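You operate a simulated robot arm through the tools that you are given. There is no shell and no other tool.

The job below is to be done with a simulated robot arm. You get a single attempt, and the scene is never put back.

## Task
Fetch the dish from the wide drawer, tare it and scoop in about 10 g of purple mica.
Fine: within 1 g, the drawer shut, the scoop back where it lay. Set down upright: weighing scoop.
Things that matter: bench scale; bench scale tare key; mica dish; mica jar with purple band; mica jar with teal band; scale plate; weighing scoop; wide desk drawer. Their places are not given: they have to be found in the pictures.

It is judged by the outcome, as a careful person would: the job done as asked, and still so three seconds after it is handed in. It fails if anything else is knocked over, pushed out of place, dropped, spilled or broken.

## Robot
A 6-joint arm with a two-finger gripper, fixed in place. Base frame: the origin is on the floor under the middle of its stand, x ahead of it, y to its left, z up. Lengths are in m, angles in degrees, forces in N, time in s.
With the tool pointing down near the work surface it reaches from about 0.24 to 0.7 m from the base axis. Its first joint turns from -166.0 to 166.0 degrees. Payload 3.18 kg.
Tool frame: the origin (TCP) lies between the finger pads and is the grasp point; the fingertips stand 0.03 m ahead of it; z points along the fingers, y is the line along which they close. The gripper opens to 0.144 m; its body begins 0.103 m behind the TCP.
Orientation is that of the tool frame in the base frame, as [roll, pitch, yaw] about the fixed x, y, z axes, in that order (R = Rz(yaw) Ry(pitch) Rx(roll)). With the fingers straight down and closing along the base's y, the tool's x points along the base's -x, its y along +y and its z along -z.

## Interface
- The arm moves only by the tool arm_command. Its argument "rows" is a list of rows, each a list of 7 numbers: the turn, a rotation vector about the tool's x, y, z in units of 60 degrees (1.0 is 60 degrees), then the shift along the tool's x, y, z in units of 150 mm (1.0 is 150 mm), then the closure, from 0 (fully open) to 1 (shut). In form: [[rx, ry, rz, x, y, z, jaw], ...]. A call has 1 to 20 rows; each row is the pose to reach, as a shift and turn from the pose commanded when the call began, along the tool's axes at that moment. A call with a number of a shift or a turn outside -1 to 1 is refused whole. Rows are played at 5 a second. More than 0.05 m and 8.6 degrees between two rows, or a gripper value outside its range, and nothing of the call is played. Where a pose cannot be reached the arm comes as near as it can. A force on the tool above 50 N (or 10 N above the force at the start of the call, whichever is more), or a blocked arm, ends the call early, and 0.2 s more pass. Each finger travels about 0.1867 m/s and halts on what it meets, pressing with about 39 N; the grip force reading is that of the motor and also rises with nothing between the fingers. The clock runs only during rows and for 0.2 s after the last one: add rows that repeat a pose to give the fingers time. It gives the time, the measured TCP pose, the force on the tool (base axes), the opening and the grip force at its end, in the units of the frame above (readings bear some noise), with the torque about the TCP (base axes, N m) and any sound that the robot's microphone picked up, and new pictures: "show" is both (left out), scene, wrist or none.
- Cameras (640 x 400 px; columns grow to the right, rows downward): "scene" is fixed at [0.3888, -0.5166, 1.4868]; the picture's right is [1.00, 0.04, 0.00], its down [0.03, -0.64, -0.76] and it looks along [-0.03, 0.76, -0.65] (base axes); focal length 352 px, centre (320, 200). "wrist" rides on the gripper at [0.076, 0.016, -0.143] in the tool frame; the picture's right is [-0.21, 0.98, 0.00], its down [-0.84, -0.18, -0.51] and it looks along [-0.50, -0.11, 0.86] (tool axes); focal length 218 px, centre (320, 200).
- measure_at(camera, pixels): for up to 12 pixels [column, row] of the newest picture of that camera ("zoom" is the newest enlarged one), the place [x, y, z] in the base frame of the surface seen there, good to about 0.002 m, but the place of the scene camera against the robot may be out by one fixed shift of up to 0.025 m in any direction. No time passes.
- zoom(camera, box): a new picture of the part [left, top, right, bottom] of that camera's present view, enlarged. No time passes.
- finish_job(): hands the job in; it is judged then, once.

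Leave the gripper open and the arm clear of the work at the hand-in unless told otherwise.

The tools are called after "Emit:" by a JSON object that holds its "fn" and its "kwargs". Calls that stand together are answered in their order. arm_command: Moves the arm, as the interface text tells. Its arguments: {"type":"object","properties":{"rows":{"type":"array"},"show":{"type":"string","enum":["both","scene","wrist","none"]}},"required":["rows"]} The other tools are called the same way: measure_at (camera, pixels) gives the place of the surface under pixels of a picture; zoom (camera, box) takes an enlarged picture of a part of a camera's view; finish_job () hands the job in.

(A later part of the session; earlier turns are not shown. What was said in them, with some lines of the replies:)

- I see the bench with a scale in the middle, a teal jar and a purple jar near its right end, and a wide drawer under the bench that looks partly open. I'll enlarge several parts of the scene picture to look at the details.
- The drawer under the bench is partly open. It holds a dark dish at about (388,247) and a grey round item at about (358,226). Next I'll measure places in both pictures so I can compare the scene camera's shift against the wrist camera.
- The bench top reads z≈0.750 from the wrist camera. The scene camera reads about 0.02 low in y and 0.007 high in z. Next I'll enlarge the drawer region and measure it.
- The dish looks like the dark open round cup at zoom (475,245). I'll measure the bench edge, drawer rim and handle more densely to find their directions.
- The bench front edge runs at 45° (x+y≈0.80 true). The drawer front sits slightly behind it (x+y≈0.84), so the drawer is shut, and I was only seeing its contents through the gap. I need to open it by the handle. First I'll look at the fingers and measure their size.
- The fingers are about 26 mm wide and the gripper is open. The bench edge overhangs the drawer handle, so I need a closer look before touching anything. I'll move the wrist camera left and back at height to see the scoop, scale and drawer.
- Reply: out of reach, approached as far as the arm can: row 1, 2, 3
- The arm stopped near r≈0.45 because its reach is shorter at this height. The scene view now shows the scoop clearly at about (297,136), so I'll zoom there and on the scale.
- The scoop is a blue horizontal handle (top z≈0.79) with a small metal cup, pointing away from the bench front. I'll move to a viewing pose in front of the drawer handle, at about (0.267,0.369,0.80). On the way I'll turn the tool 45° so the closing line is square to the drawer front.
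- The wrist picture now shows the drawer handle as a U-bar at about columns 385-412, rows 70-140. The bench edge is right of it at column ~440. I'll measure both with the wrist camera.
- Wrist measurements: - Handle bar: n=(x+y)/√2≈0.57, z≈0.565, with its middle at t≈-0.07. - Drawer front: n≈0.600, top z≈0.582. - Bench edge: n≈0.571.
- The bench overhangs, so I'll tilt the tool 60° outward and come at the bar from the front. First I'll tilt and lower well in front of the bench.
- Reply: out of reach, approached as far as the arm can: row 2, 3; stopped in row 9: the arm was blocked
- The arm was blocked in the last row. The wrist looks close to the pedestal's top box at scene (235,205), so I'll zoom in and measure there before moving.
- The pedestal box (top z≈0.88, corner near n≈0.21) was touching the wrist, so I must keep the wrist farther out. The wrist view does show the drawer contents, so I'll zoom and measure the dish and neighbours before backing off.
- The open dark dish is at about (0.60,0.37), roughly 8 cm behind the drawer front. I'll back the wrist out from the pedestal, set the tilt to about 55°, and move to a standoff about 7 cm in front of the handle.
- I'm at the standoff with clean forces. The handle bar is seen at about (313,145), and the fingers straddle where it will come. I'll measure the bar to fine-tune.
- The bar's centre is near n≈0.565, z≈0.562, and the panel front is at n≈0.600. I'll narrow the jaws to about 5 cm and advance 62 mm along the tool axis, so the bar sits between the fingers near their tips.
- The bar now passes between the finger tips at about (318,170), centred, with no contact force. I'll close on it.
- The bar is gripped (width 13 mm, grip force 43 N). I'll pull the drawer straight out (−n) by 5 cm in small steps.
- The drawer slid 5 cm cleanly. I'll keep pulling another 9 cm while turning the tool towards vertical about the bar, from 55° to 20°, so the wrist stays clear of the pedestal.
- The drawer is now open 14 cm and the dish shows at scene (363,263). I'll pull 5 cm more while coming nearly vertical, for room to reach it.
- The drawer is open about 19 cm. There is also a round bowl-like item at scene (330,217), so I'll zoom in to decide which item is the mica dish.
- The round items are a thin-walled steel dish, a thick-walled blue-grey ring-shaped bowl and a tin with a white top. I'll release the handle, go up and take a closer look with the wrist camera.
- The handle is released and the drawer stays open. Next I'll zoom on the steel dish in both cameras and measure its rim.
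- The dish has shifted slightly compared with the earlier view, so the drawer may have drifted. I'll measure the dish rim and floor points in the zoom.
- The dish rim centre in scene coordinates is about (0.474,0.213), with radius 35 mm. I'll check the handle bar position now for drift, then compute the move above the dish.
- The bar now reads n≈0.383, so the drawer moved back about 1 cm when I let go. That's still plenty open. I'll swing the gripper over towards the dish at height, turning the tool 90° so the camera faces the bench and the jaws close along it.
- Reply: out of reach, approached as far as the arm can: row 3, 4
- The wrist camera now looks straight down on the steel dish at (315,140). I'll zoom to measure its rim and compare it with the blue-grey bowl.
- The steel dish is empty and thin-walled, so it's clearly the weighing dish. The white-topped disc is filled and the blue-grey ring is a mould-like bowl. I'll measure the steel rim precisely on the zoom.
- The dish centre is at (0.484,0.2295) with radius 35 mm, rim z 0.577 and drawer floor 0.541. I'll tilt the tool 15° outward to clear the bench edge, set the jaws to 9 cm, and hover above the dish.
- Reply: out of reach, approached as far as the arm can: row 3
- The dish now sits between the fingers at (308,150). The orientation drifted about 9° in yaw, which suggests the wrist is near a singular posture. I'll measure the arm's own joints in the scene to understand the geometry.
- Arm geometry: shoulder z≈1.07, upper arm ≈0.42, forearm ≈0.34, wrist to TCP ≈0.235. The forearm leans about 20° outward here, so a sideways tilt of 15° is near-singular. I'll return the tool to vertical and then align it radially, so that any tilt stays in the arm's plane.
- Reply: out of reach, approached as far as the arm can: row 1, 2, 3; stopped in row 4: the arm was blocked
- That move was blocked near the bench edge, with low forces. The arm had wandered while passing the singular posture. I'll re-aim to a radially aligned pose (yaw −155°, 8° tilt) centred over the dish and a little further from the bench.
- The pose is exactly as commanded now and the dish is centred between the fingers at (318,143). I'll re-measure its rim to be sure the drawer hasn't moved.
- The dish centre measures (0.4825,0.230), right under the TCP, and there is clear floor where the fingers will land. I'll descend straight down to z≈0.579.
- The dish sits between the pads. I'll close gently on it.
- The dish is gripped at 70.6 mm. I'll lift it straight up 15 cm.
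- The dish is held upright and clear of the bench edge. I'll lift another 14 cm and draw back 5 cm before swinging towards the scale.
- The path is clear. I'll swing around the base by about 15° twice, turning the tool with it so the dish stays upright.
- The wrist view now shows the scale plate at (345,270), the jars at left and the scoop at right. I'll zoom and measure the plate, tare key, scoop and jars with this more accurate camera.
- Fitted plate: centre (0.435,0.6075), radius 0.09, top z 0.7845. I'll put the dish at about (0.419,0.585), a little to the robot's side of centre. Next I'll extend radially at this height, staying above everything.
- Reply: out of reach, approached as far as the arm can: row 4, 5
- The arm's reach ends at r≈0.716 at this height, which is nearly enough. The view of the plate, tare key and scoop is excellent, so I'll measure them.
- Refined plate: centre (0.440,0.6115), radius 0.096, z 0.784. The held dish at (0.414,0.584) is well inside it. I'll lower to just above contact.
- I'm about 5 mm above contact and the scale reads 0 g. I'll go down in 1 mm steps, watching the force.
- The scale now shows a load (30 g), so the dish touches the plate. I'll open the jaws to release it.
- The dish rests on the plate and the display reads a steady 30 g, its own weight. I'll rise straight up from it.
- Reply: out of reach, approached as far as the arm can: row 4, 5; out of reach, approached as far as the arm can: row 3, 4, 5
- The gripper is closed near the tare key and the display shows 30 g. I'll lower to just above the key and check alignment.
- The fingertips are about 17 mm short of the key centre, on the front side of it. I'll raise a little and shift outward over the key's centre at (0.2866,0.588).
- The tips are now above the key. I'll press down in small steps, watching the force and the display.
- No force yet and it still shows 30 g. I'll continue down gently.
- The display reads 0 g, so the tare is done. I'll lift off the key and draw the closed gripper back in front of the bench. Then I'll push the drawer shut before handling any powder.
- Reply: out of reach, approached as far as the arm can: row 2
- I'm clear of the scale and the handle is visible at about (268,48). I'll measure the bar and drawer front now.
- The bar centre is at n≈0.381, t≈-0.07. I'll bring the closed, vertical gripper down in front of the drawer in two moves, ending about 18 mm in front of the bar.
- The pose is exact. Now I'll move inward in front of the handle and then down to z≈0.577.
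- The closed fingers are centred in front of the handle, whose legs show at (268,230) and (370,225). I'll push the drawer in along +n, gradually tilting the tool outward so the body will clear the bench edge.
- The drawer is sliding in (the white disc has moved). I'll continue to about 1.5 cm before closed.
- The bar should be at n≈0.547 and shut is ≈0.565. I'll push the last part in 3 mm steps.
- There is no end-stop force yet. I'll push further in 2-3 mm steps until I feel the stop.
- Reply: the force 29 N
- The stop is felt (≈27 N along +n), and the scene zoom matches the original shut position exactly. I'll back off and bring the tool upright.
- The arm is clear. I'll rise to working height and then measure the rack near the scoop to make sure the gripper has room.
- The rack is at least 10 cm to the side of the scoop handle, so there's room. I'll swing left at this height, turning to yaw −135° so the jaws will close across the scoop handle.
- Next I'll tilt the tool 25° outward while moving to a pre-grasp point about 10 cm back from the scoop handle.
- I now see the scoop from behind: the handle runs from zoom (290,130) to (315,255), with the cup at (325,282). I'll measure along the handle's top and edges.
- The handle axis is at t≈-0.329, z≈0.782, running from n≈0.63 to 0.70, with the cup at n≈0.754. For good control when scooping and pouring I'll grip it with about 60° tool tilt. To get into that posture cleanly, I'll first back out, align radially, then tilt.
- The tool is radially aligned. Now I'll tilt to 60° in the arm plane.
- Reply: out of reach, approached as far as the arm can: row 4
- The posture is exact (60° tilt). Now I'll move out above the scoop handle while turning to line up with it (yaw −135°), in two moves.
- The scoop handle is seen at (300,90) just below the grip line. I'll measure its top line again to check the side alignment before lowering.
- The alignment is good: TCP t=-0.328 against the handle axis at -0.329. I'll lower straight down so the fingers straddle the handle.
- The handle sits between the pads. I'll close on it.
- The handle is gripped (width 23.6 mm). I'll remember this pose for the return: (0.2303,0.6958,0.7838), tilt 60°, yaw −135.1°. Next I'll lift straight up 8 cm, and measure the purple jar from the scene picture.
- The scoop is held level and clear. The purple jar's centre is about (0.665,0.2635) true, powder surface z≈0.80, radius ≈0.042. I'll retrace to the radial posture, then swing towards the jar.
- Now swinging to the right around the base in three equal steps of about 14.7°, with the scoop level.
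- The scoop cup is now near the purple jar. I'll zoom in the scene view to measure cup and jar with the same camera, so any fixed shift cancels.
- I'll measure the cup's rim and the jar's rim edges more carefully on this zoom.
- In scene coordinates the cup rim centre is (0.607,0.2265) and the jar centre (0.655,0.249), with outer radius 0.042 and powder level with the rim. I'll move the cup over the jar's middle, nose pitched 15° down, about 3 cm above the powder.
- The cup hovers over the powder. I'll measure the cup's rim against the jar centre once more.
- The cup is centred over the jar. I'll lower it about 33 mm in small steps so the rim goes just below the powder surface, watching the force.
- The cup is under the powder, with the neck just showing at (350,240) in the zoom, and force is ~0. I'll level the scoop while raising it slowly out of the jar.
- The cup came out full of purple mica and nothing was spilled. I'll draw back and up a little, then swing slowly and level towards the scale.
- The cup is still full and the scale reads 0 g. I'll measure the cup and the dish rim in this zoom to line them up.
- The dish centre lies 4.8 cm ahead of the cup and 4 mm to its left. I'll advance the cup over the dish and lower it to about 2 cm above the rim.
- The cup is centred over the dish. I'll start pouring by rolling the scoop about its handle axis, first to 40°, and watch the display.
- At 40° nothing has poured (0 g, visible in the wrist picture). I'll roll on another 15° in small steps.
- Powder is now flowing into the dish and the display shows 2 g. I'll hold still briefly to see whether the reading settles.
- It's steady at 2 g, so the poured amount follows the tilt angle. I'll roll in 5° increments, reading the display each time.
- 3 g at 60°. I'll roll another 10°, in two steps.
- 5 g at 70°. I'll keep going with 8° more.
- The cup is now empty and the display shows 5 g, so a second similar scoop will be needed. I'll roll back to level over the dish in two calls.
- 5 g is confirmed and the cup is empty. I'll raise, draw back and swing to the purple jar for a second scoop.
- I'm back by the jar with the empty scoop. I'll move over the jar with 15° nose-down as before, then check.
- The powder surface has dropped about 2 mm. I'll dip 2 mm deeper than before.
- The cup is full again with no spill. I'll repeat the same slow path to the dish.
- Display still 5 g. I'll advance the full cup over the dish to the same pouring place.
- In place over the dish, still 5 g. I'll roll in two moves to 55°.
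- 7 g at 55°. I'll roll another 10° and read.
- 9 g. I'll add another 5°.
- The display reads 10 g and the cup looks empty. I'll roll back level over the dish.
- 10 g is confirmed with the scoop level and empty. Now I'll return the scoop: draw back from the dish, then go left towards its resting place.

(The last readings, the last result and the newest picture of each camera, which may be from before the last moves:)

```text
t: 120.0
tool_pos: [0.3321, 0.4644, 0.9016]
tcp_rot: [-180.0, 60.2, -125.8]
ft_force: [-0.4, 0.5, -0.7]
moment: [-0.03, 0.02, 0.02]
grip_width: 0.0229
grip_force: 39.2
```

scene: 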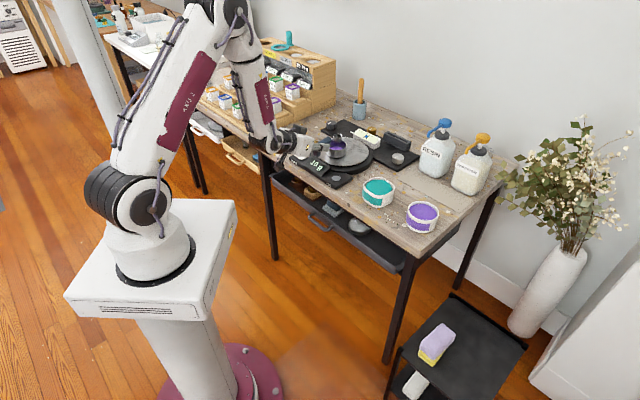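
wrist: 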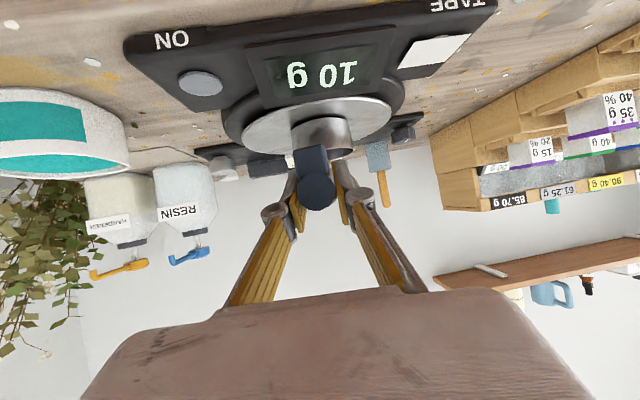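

Now I'll cross to the left in two moves, clear of the dish, then over the resting place with the matching yaw.

Emit:
{"fn": "arm_command", "kwargs": {"rows": [[0, 0, 0, -0.002, 0.164, 0.06, 0.95], [0, 0, 0, -0.004, 0.328, 0.12, 0.95], [0, 0, 0, -0.006, 0.492, 0.18, 0.95], [0, 0, 0, -0.007, 0.656, 0.239, 0.95]], "show": "none"}}

Emit:
{"fn": "arm_command", "kwargs": {"rows": [[0, 0, 0, -0.002, 0.15, 0.055, 0.95], [0, 0, 0, -0.003, 0.3, 0.11, 0.95], [0, 0, 0, -0.005, 0.437, 0.16, 0.95], [0, 0, 0, -0.005, 0.437, 0.16, 0.95]], "show": "none"}}

Emit:
{"fn": "arm_command", "kwargs": {"rows": [[0.034, 0, 0.02, -0.05, 0.09, 0.117, 0.95], [0.068, 0, 0.039, -0.099, 0.18, 0.233, 0.95], [0.101, 0, 0.059, -0.149, 0.27, 0.35, 0.95], [0.135, 0, 0.078, -0.198, 0.36, 0.466, 0.95], [0.135, 0, 0.078, -0.198, 0.36, 0.466, 0.95]], "show": "both"}}

```text
t: 121.0
tool_pos: [0.2698, 0.5481, 0.885]
tcp_rot: [-180.0, 60.1, -125.8]
ft_force: [0.1, 0.2, -0.2]
moment: [-0.04, 0.0, -0.05]
grip_width: 0.023
grip_force: 38.5
```

```text
t: 122.0
tool_pos: [0.2298, 0.6039, 0.8729]
tcp_rot: [-179.9, 60.0, -125.7]
ft_force: [-0.4, 0.0, 0.1]
moment: [0.0, 0.03, -0.03]
grip_width: 0.023
grip_force: 38.8
```

```text
t: 123.2
tool_pos: [0.2304, 0.6961, 0.8638]
tcp_rot: [-180.0, 60.0, -135.4]
ft_force: [0.2, -0.2, -0.5]
moment: [-0.01, -0.02, -0.04]
grip_width: 0.0229
grip_force: 39.2
```

scene: 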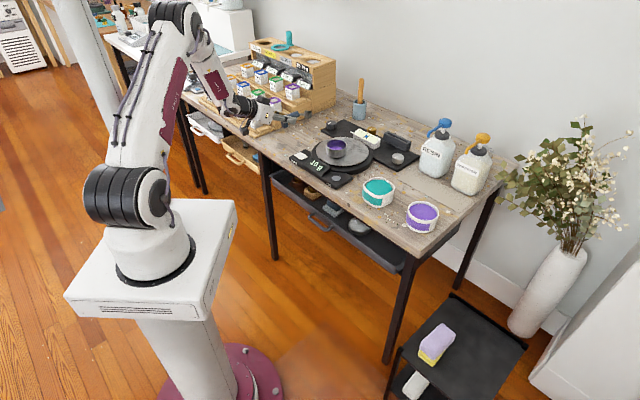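
wrist: 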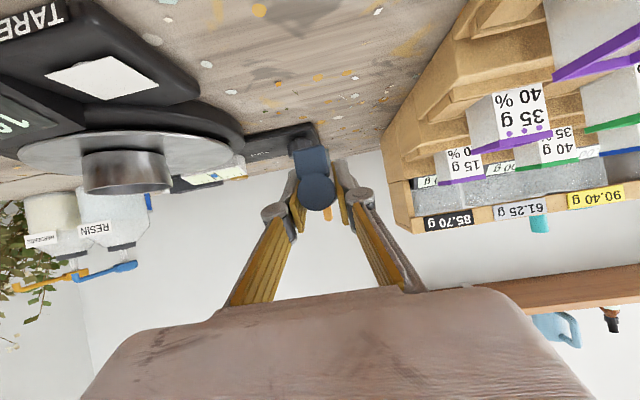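

The pose matches the lift pose within a millimetre. I'll lower straight down to just above the bench.

Emit:
{"fn": "arm_command", "kwargs": {"rows": [[0, 0, 0, 0.12, 0, 0.069, 0.95], [0, 0, 0, 0.24, 0, 0.139, 0.95], [0, 0, 0, 0.34, 0, 0.196, 0.95], [0, 0, 0, 0.41, 0, 0.237, 0.95], [0, 0, 0, 0.438, 0, 0.253, 0.95], [0, 0, 0, 0.438, 0, 0.253, 0.95]], "show": "both"}}

Emit:
{"fn": "zoom", "kwargs": {"camera": "scene", "box": [250, 105, 340, 170]}}

```text
t: 124.6
tool_pos: [0.23, 0.6976, 0.7866]
tcp_rot: [-179.9, 60.1, -135.2]
ft_force: [1.4, -0.1, 0.4]
moment: [-0.02, -0.01, 0.01]
grip_width: 0.023
grip_force: 39.3
```

scene: 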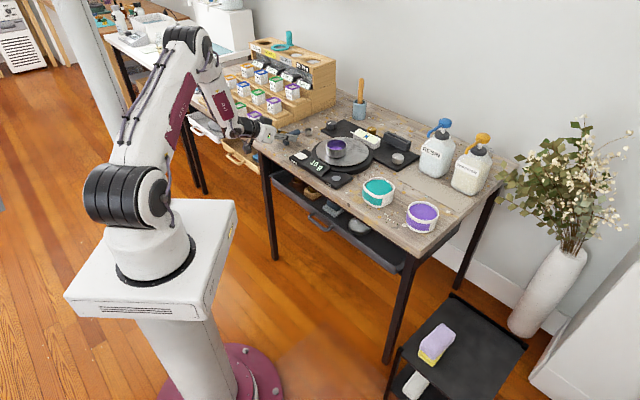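
wrist: 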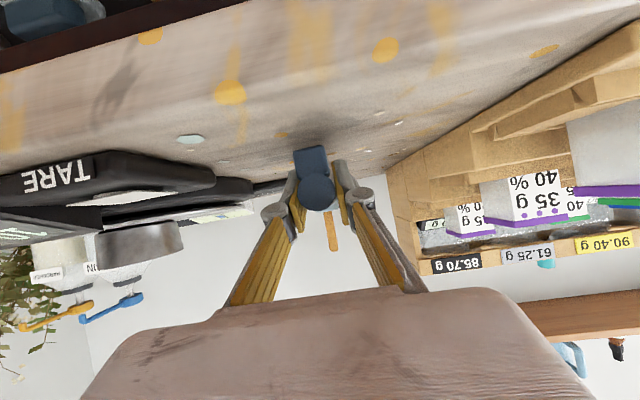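

```text
6.15 times, centred on (295, 138) of scene
```

zoom: 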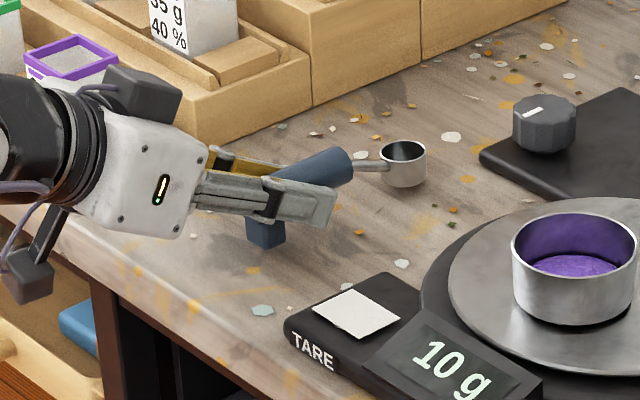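

About 3 mm to go. I'll lower in 1 mm steps until it touches.

Emit:
{"fn": "arm_command", "kwargs": {"rows": [[0, 0, 0, 0.0058, 0, 0.0033, 0.95], [0, 0, 0, 0.0115, 0, 0.0067, 0.95], [0, 0, 0, 0.0162, 0, 0.0093, 0.95], [0, 0, 0, 0.0162, 0, 0.0093, 0.95]], "show": "none"}}

```text
t: 125.6
tool_pos: [0.2302, 0.6958, 0.7848]
tcp_rot: [179.9, 60.1, -135.2]
ft_force: [-0.4, -0.7, -0.2]
moment: [-0.03, 0.05, -0.03]
grip_width: 0.023
grip_force: 39.7
```

z reads 0.7848 with no contact force yet. I'll go down one more millimetre.

Emit:
{"fn": "arm_command", "kwargs": {"rows": [[0, 0, 0, 0.0029, 0, 0.0017, 0.95], [0, 0, 0, 0.0058, 0, 0.0033, 0.95], [0, 0, 0, 0.0058, 0, 0.0033, 0.95]], "show": "wrist"}}

Emit:
{"fn": "zoom", "kwargs": {"camera": "scene", "box": [270, 115, 330, 160]}}

Emit:
{"fn": "measure_at", "kwargs": {"camera": "zoom", "pixels": [[335, 195], [385, 190], [360, 215], [360, 178], [335, 210], [225, 305], [300, 185], [250, 200]]}}

```text
t: 126.4
tool_pos: [0.2312, 0.6951, 0.784]
tcp_rot: [179.9, 60.1, -135.2]
ft_force: [-0.9, 0.2, -0.7]
moment: [-0.01, -0.01, 0.02]
grip_width: 0.0228
grip_force: 39.1
```

wrist: 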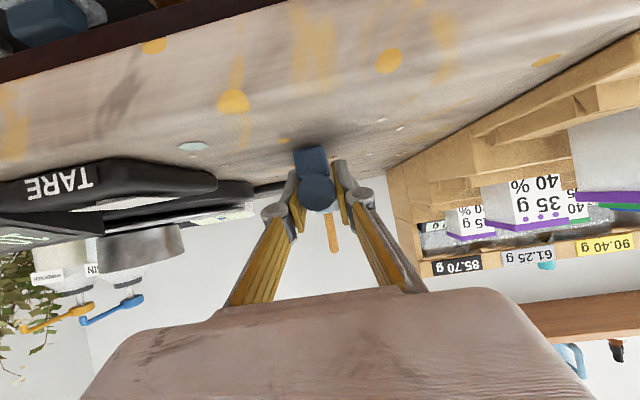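

```text
8.89 times, centred on (300, 138) of scene
```

zoom: 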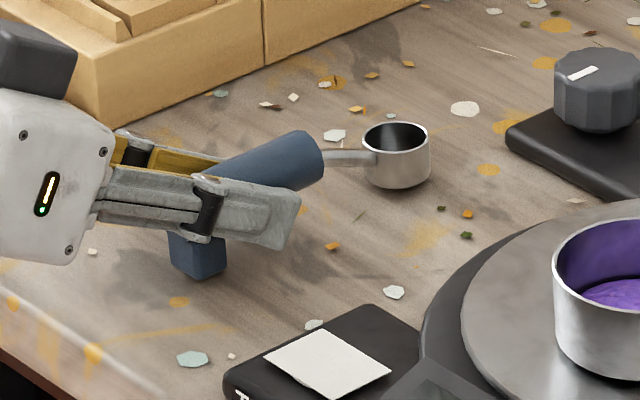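

```text
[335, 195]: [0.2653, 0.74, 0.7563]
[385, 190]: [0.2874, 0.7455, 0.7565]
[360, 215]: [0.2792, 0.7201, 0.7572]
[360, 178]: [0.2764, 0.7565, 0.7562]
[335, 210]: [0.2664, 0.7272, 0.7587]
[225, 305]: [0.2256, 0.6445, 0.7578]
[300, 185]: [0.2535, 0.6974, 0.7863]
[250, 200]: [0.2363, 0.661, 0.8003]
```

The scoop lies where it was, within a millimetre or two in the picture. I'll go a touch lower, then open gently.

Emit:
{"fn": "arm_command", "kwargs": {"rows": [[0, 0, 0, 0.0045, 0, 0.0026, 0.95], [0, 0, 0, 0.0045, 0, 0.0026, 0.95], [0, 0, 0, 0.0045, 0, 0.0026, 0.95]], "show": "none"}}

```text
t: 127.2
tool_pos: [0.2302, 0.6954, 0.783]
tcp_rot: [-180.0, 60.2, -135.2]
ft_force: [0.3, 0.1, 0.0]
moment: [0.02, 0.01, 0.0]
grip_width: 0.0226
grip_force: 38.6
```

z=0.783, the same as when I gripped it. I'll release by opening to the same 5.8 cm as before.

Emit:
{"fn": "arm_command", "kwargs": {"rows": [[0, 0, 0, 0, 0, 0, 0.8], [0, 0, 0, 0, 0, 0, 0.7], [0, 0, 0, 0, 0, 0, 0.6], [0, 0, 0, 0, 0, 0, 0.6]], "show": "both"}}

Emit:
{"fn": "zoom", "kwargs": {"camera": "scene", "box": [270, 115, 330, 160]}}

```text
t: 128.2
tool_pos: [0.2296, 0.695, 0.7821]
tcp_rot: [180.0, 60.1, -135.2]
ft_force: [-0.1, -0.5, 0.1]
moment: [0.03, -0.06, -0.01]
grip_width: 0.0575
grip_force: 0.1
```

scene: 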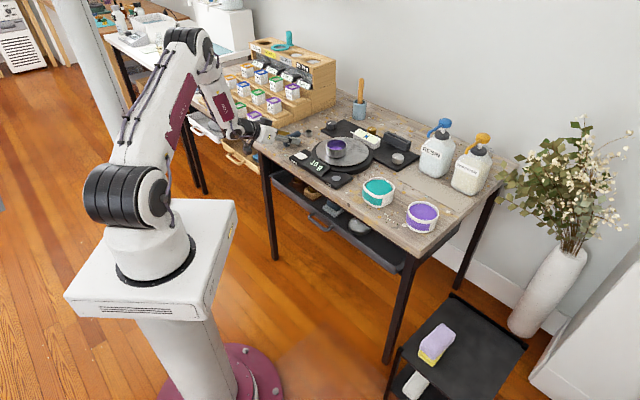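
wrist: 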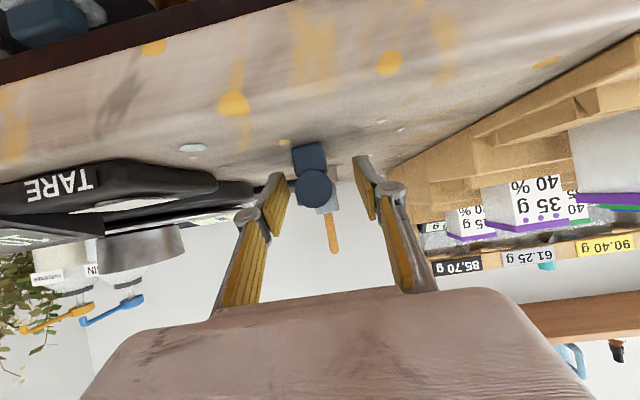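

```text
8.89 times, centred on (300, 138) of scene
```

zoom: 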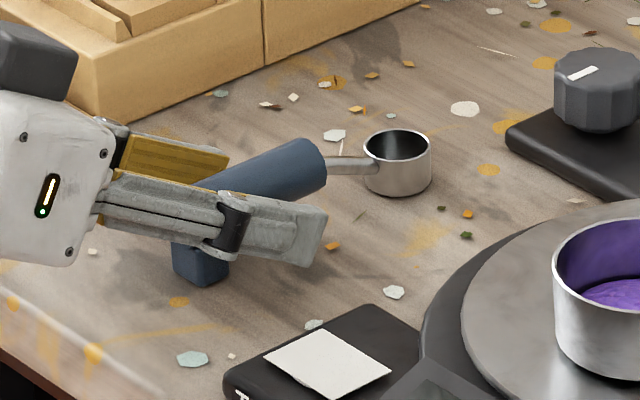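

The scoop stands on its own in its old place; the rear face is at the same wrist pixel (312,187) as before the grasp. I'll lift the open gripper straight up.

Emit:
{"fn": "arm_command", "kwargs": {"rows": [[0, 0, 0, -0.06, 0, -0.035, 0.6], [0, 0, 0, -0.19, 0, -0.11, 0.6], [0, 0, 0, -0.32, 0, -0.185, 0.6], [0, 0, 0, -0.462, 0, -0.267, 0.6], [0, 0, 0, -0.462, 0, -0.267, 0.6]], "show": "none"}}

Emit:
{"fn": "arm_command", "kwargs": {"rows": [[-0.05, 0, -0.029, 0.053, -0.143, -0.136, 0.6], [-0.1, 0, -0.058, 0.105, -0.285, -0.272, 0.6], [-0.15, 0, -0.087, 0.158, -0.428, -0.408, 0.5]], "show": "none"}}

Emit:
{"fn": "arm_command", "kwargs": {"rows": [[-0.05, 0, -0.029, 0.061, -0.117, -0.15, 0.4], [-0.1, 0, -0.058, 0.123, -0.233, -0.301, 0.3], [-0.15, 0, -0.087, 0.184, -0.35, -0.451, 0.2], [-0.15, 0, -0.087, 0.184, -0.35, -0.451, 0.1]], "show": "both"}}

```text
t: 129.4
tool_pos: [0.2297, 0.6962, 0.8635]
tcp_rot: [-179.9, 59.9, -135.3]
ft_force: [0.4, 0.3, 0.6]
moment: [-0.01, -0.05, -0.02]
grip_width: 0.0573
grip_force: 0.0
```

```text
t: 130.2
tool_pos: [0.2278, 0.6039, 0.8742]
tcp_rot: [180.0, 60.0, -124.8]
ft_force: [0.3, -0.1, -0.2]
moment: [-0.01, -0.01, -0.03]
grip_width: 0.0719
grip_force: 0.0
```

```text
t: 131.2
tool_pos: [0.2314, 0.5152, 0.8824]
tcp_rot: [-179.8, 60.1, -114.2]
ft_force: [0.1, 0.5, 0.5]
moment: [-0.01, -0.01, 0.01]
grip_width: 0.1293
grip_force: 0.1
```

scene: 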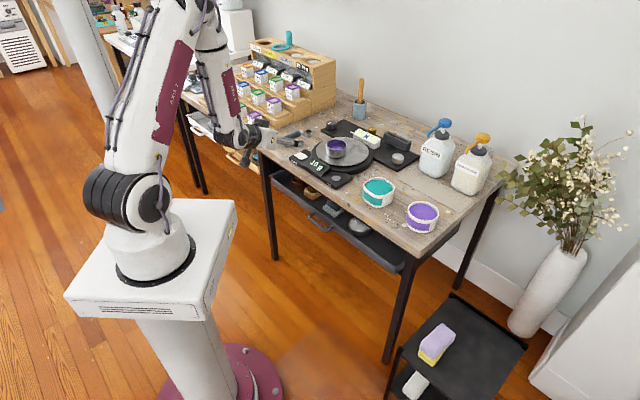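
wrist: 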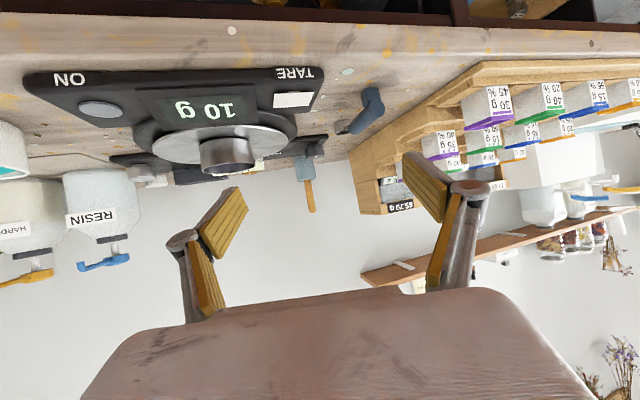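

The gripper is clear and the display reads 10 g. I'll bring the tool upright and draw back to a parking spot in front of the bench.

Emit:
{"fn": "arm_command", "kwargs": {"rows": [[0, 0.125, 0, 0, 0, -0.02, 0], [0, 0.25, 0, 0, 0, -0.04, 0], [0, 0.375, 0, 0, 0, -0.06, 0], [0, 0.5, 0, 0, 0, -0.08, 0], [0, 0.625, 0, 0, 0, -0.1, 0], [0, 0.75, 0, 0, 0, -0.12, 0], [0, 0.875, 0, 0, 0, -0.14, 0], [0, 1.0, 0, 0, 0, -0.16, 0], [0, 1.0, 0, 0, 0, -0.16, 0]], "show": "none"}}

Emit:
{"fn": "arm_command", "kwargs": {"rows": [[0, 0, 0, 0.2, 0, -0.05, 0], [0, 0, 0, 0.4, 0, -0.1, 0], [0, 0, 0, 0.6, 0, -0.15, 0], [0, 0, 0, 0.8, 0, -0.2, 0], [0, 0, 0, 0.8, 0, -0.2, 0]], "show": "both"}}

Emit:
{"fn": "zoom", "kwargs": {"camera": "scene", "box": [265, 115, 345, 165]}}

Emit:
{"fn": "measure_at", "kwargs": {"camera": "zoom", "pixels": [[150, 190], [180, 180], [215, 160], [260, 140], [335, 130], [360, 125], [165, 230]]}}

Emit:
{"fn": "zoom", "kwargs": {"camera": "scene", "box": [260, 100, 460, 285]}}

```text
t: 133.2
tool_pos: [0.2224, 0.4973, 0.8948]
tcp_rot: [-179.9, 0.1, -114.4]
ft_force: [-0.3, 0.4, 0.3]
moment: [0.0, -0.03, 0.03]
grip_width: 0.1439
grip_force: 0.1
out of reach, approached as far as the arm can: row 4, 5
```

```text
t: 134.4
tool_pos: [0.1725, 0.3871, 0.9244]
tcp_rot: [-179.8, 0.0, -114.3]
ft_force: [0.0, -0.5, 0.1]
moment: [0.01, -0.01, 0.03]
grip_width: 0.1441
grip_force: 0.3
```

scene: 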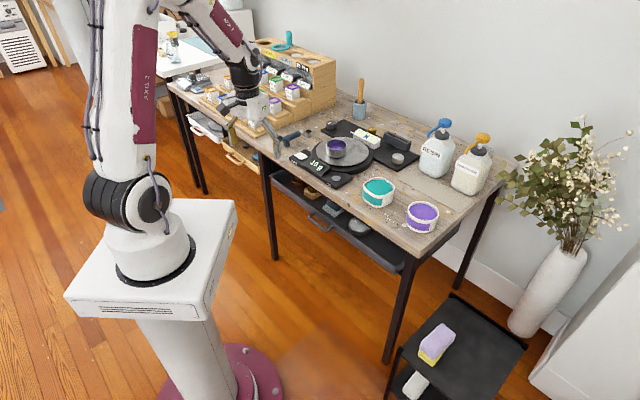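
wrist: 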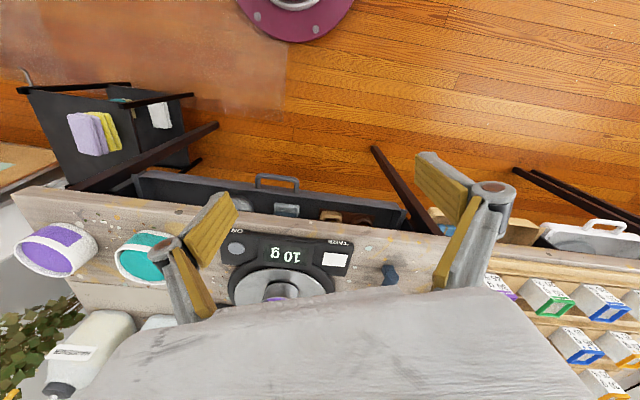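

```text
8.00 times, centred on (305, 140) of scene
```

zoom: 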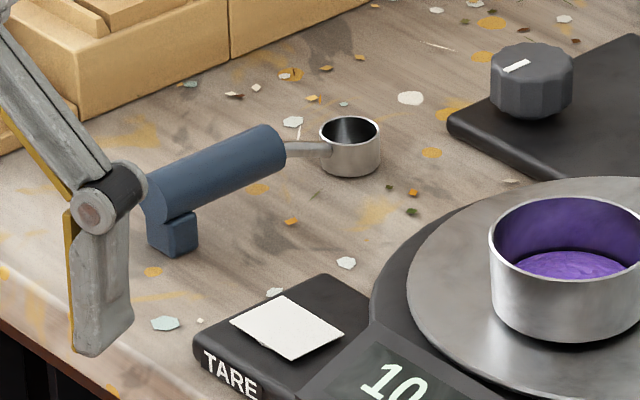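

```text
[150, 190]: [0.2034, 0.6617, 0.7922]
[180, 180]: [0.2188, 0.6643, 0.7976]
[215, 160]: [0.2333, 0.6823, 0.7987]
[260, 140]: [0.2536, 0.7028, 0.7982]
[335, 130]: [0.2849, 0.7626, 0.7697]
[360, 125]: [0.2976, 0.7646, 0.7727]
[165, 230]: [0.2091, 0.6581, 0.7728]
```

```text
2.16 times, centred on (360, 192) of scene
```

zoom: 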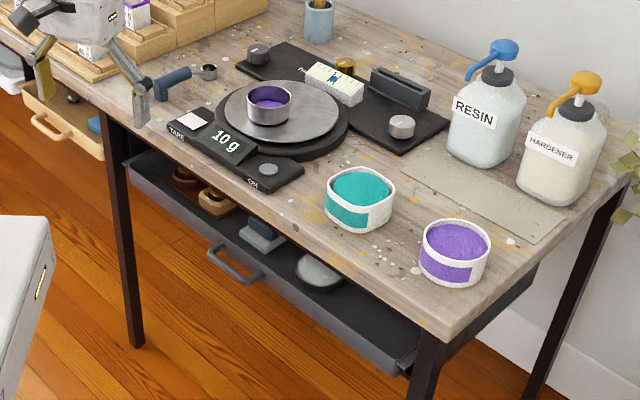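

The scoop stands upright within about 3 mm of its original spot, and the scale reads 10 g. I'll do a last check that the drawer is fully shut, using the same zoom as at the start.

Emit:
{"fn": "zoom", "kwargs": {"camera": "scene", "box": [300, 200, 420, 275]}}

Emit:
{"fn": "measure_at", "kwargs": {"camera": "zoom", "pixels": [[213, 170], [300, 232], [400, 302], [490, 360], [80, 120], [145, 160], [310, 130]]}}

Emit:
{"fn": "zoom", "kwargs": {"camera": "scene", "box": [300, 125, 460, 245]}}

```text
5.33 times, centred on (360, 238) of scene
```

zoom: 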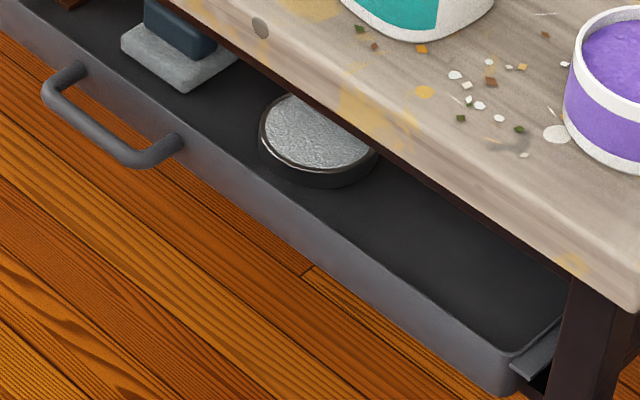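

```text
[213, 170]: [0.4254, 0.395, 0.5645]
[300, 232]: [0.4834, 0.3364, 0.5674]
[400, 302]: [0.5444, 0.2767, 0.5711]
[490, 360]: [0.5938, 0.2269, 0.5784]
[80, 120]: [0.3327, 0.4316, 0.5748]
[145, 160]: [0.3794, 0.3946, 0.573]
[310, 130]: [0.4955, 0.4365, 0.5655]
```

```text
3.33 times, centred on (380, 185) of scene
```

zoom: 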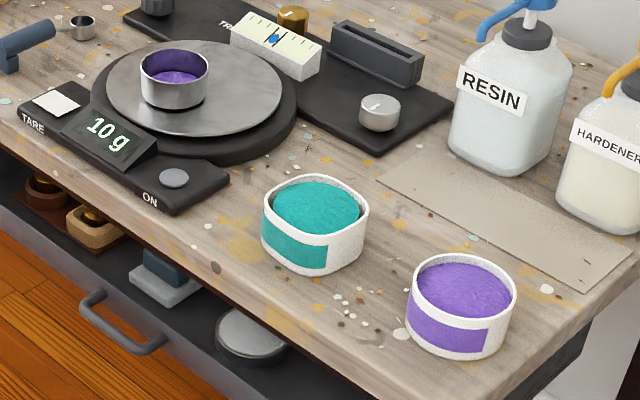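

Everything matches what was asked:
- **Drawer:** the front measures the same as at the start, so it is shut.
- **Dish:** it stands on the tared scale, which reads 10 g.
- **Jars and scoop:** both jars are unmoved, and the scoop is upright in its place.
- **Arm:** the gripper is open and the arm is clear.

I'm handing the job in.

Emit:
{"fn": "finish_job", "kwargs": {}}

```text
The job is handed in.
```

The dish from the wide drawer is on the scale, tared, with 10 g of purple mica in it by the display, which reads in whole grams. The job is handed in, but no verdict has come back yet.

- **Mica:** it took two scoops of about 5 g each. I saw no powder spilled on the bench or the scale.
- **Drawer:** it is pushed shut, and its front measures the same as before I opened it.
- **Scoop:** it stands upright about 3 mm from where it lay.
- **Other items:** the jars, the bottles and the drawer's other contents looked undisturbed in the last pictures.
- **Arm contact:** early on the arm was blocked twice, once apparently by its own pedestal and once near the bench edge. Tool forces stayed low both times and I saw nothing move.

The gripper is open and the arm is parked clear, in front of the bench.
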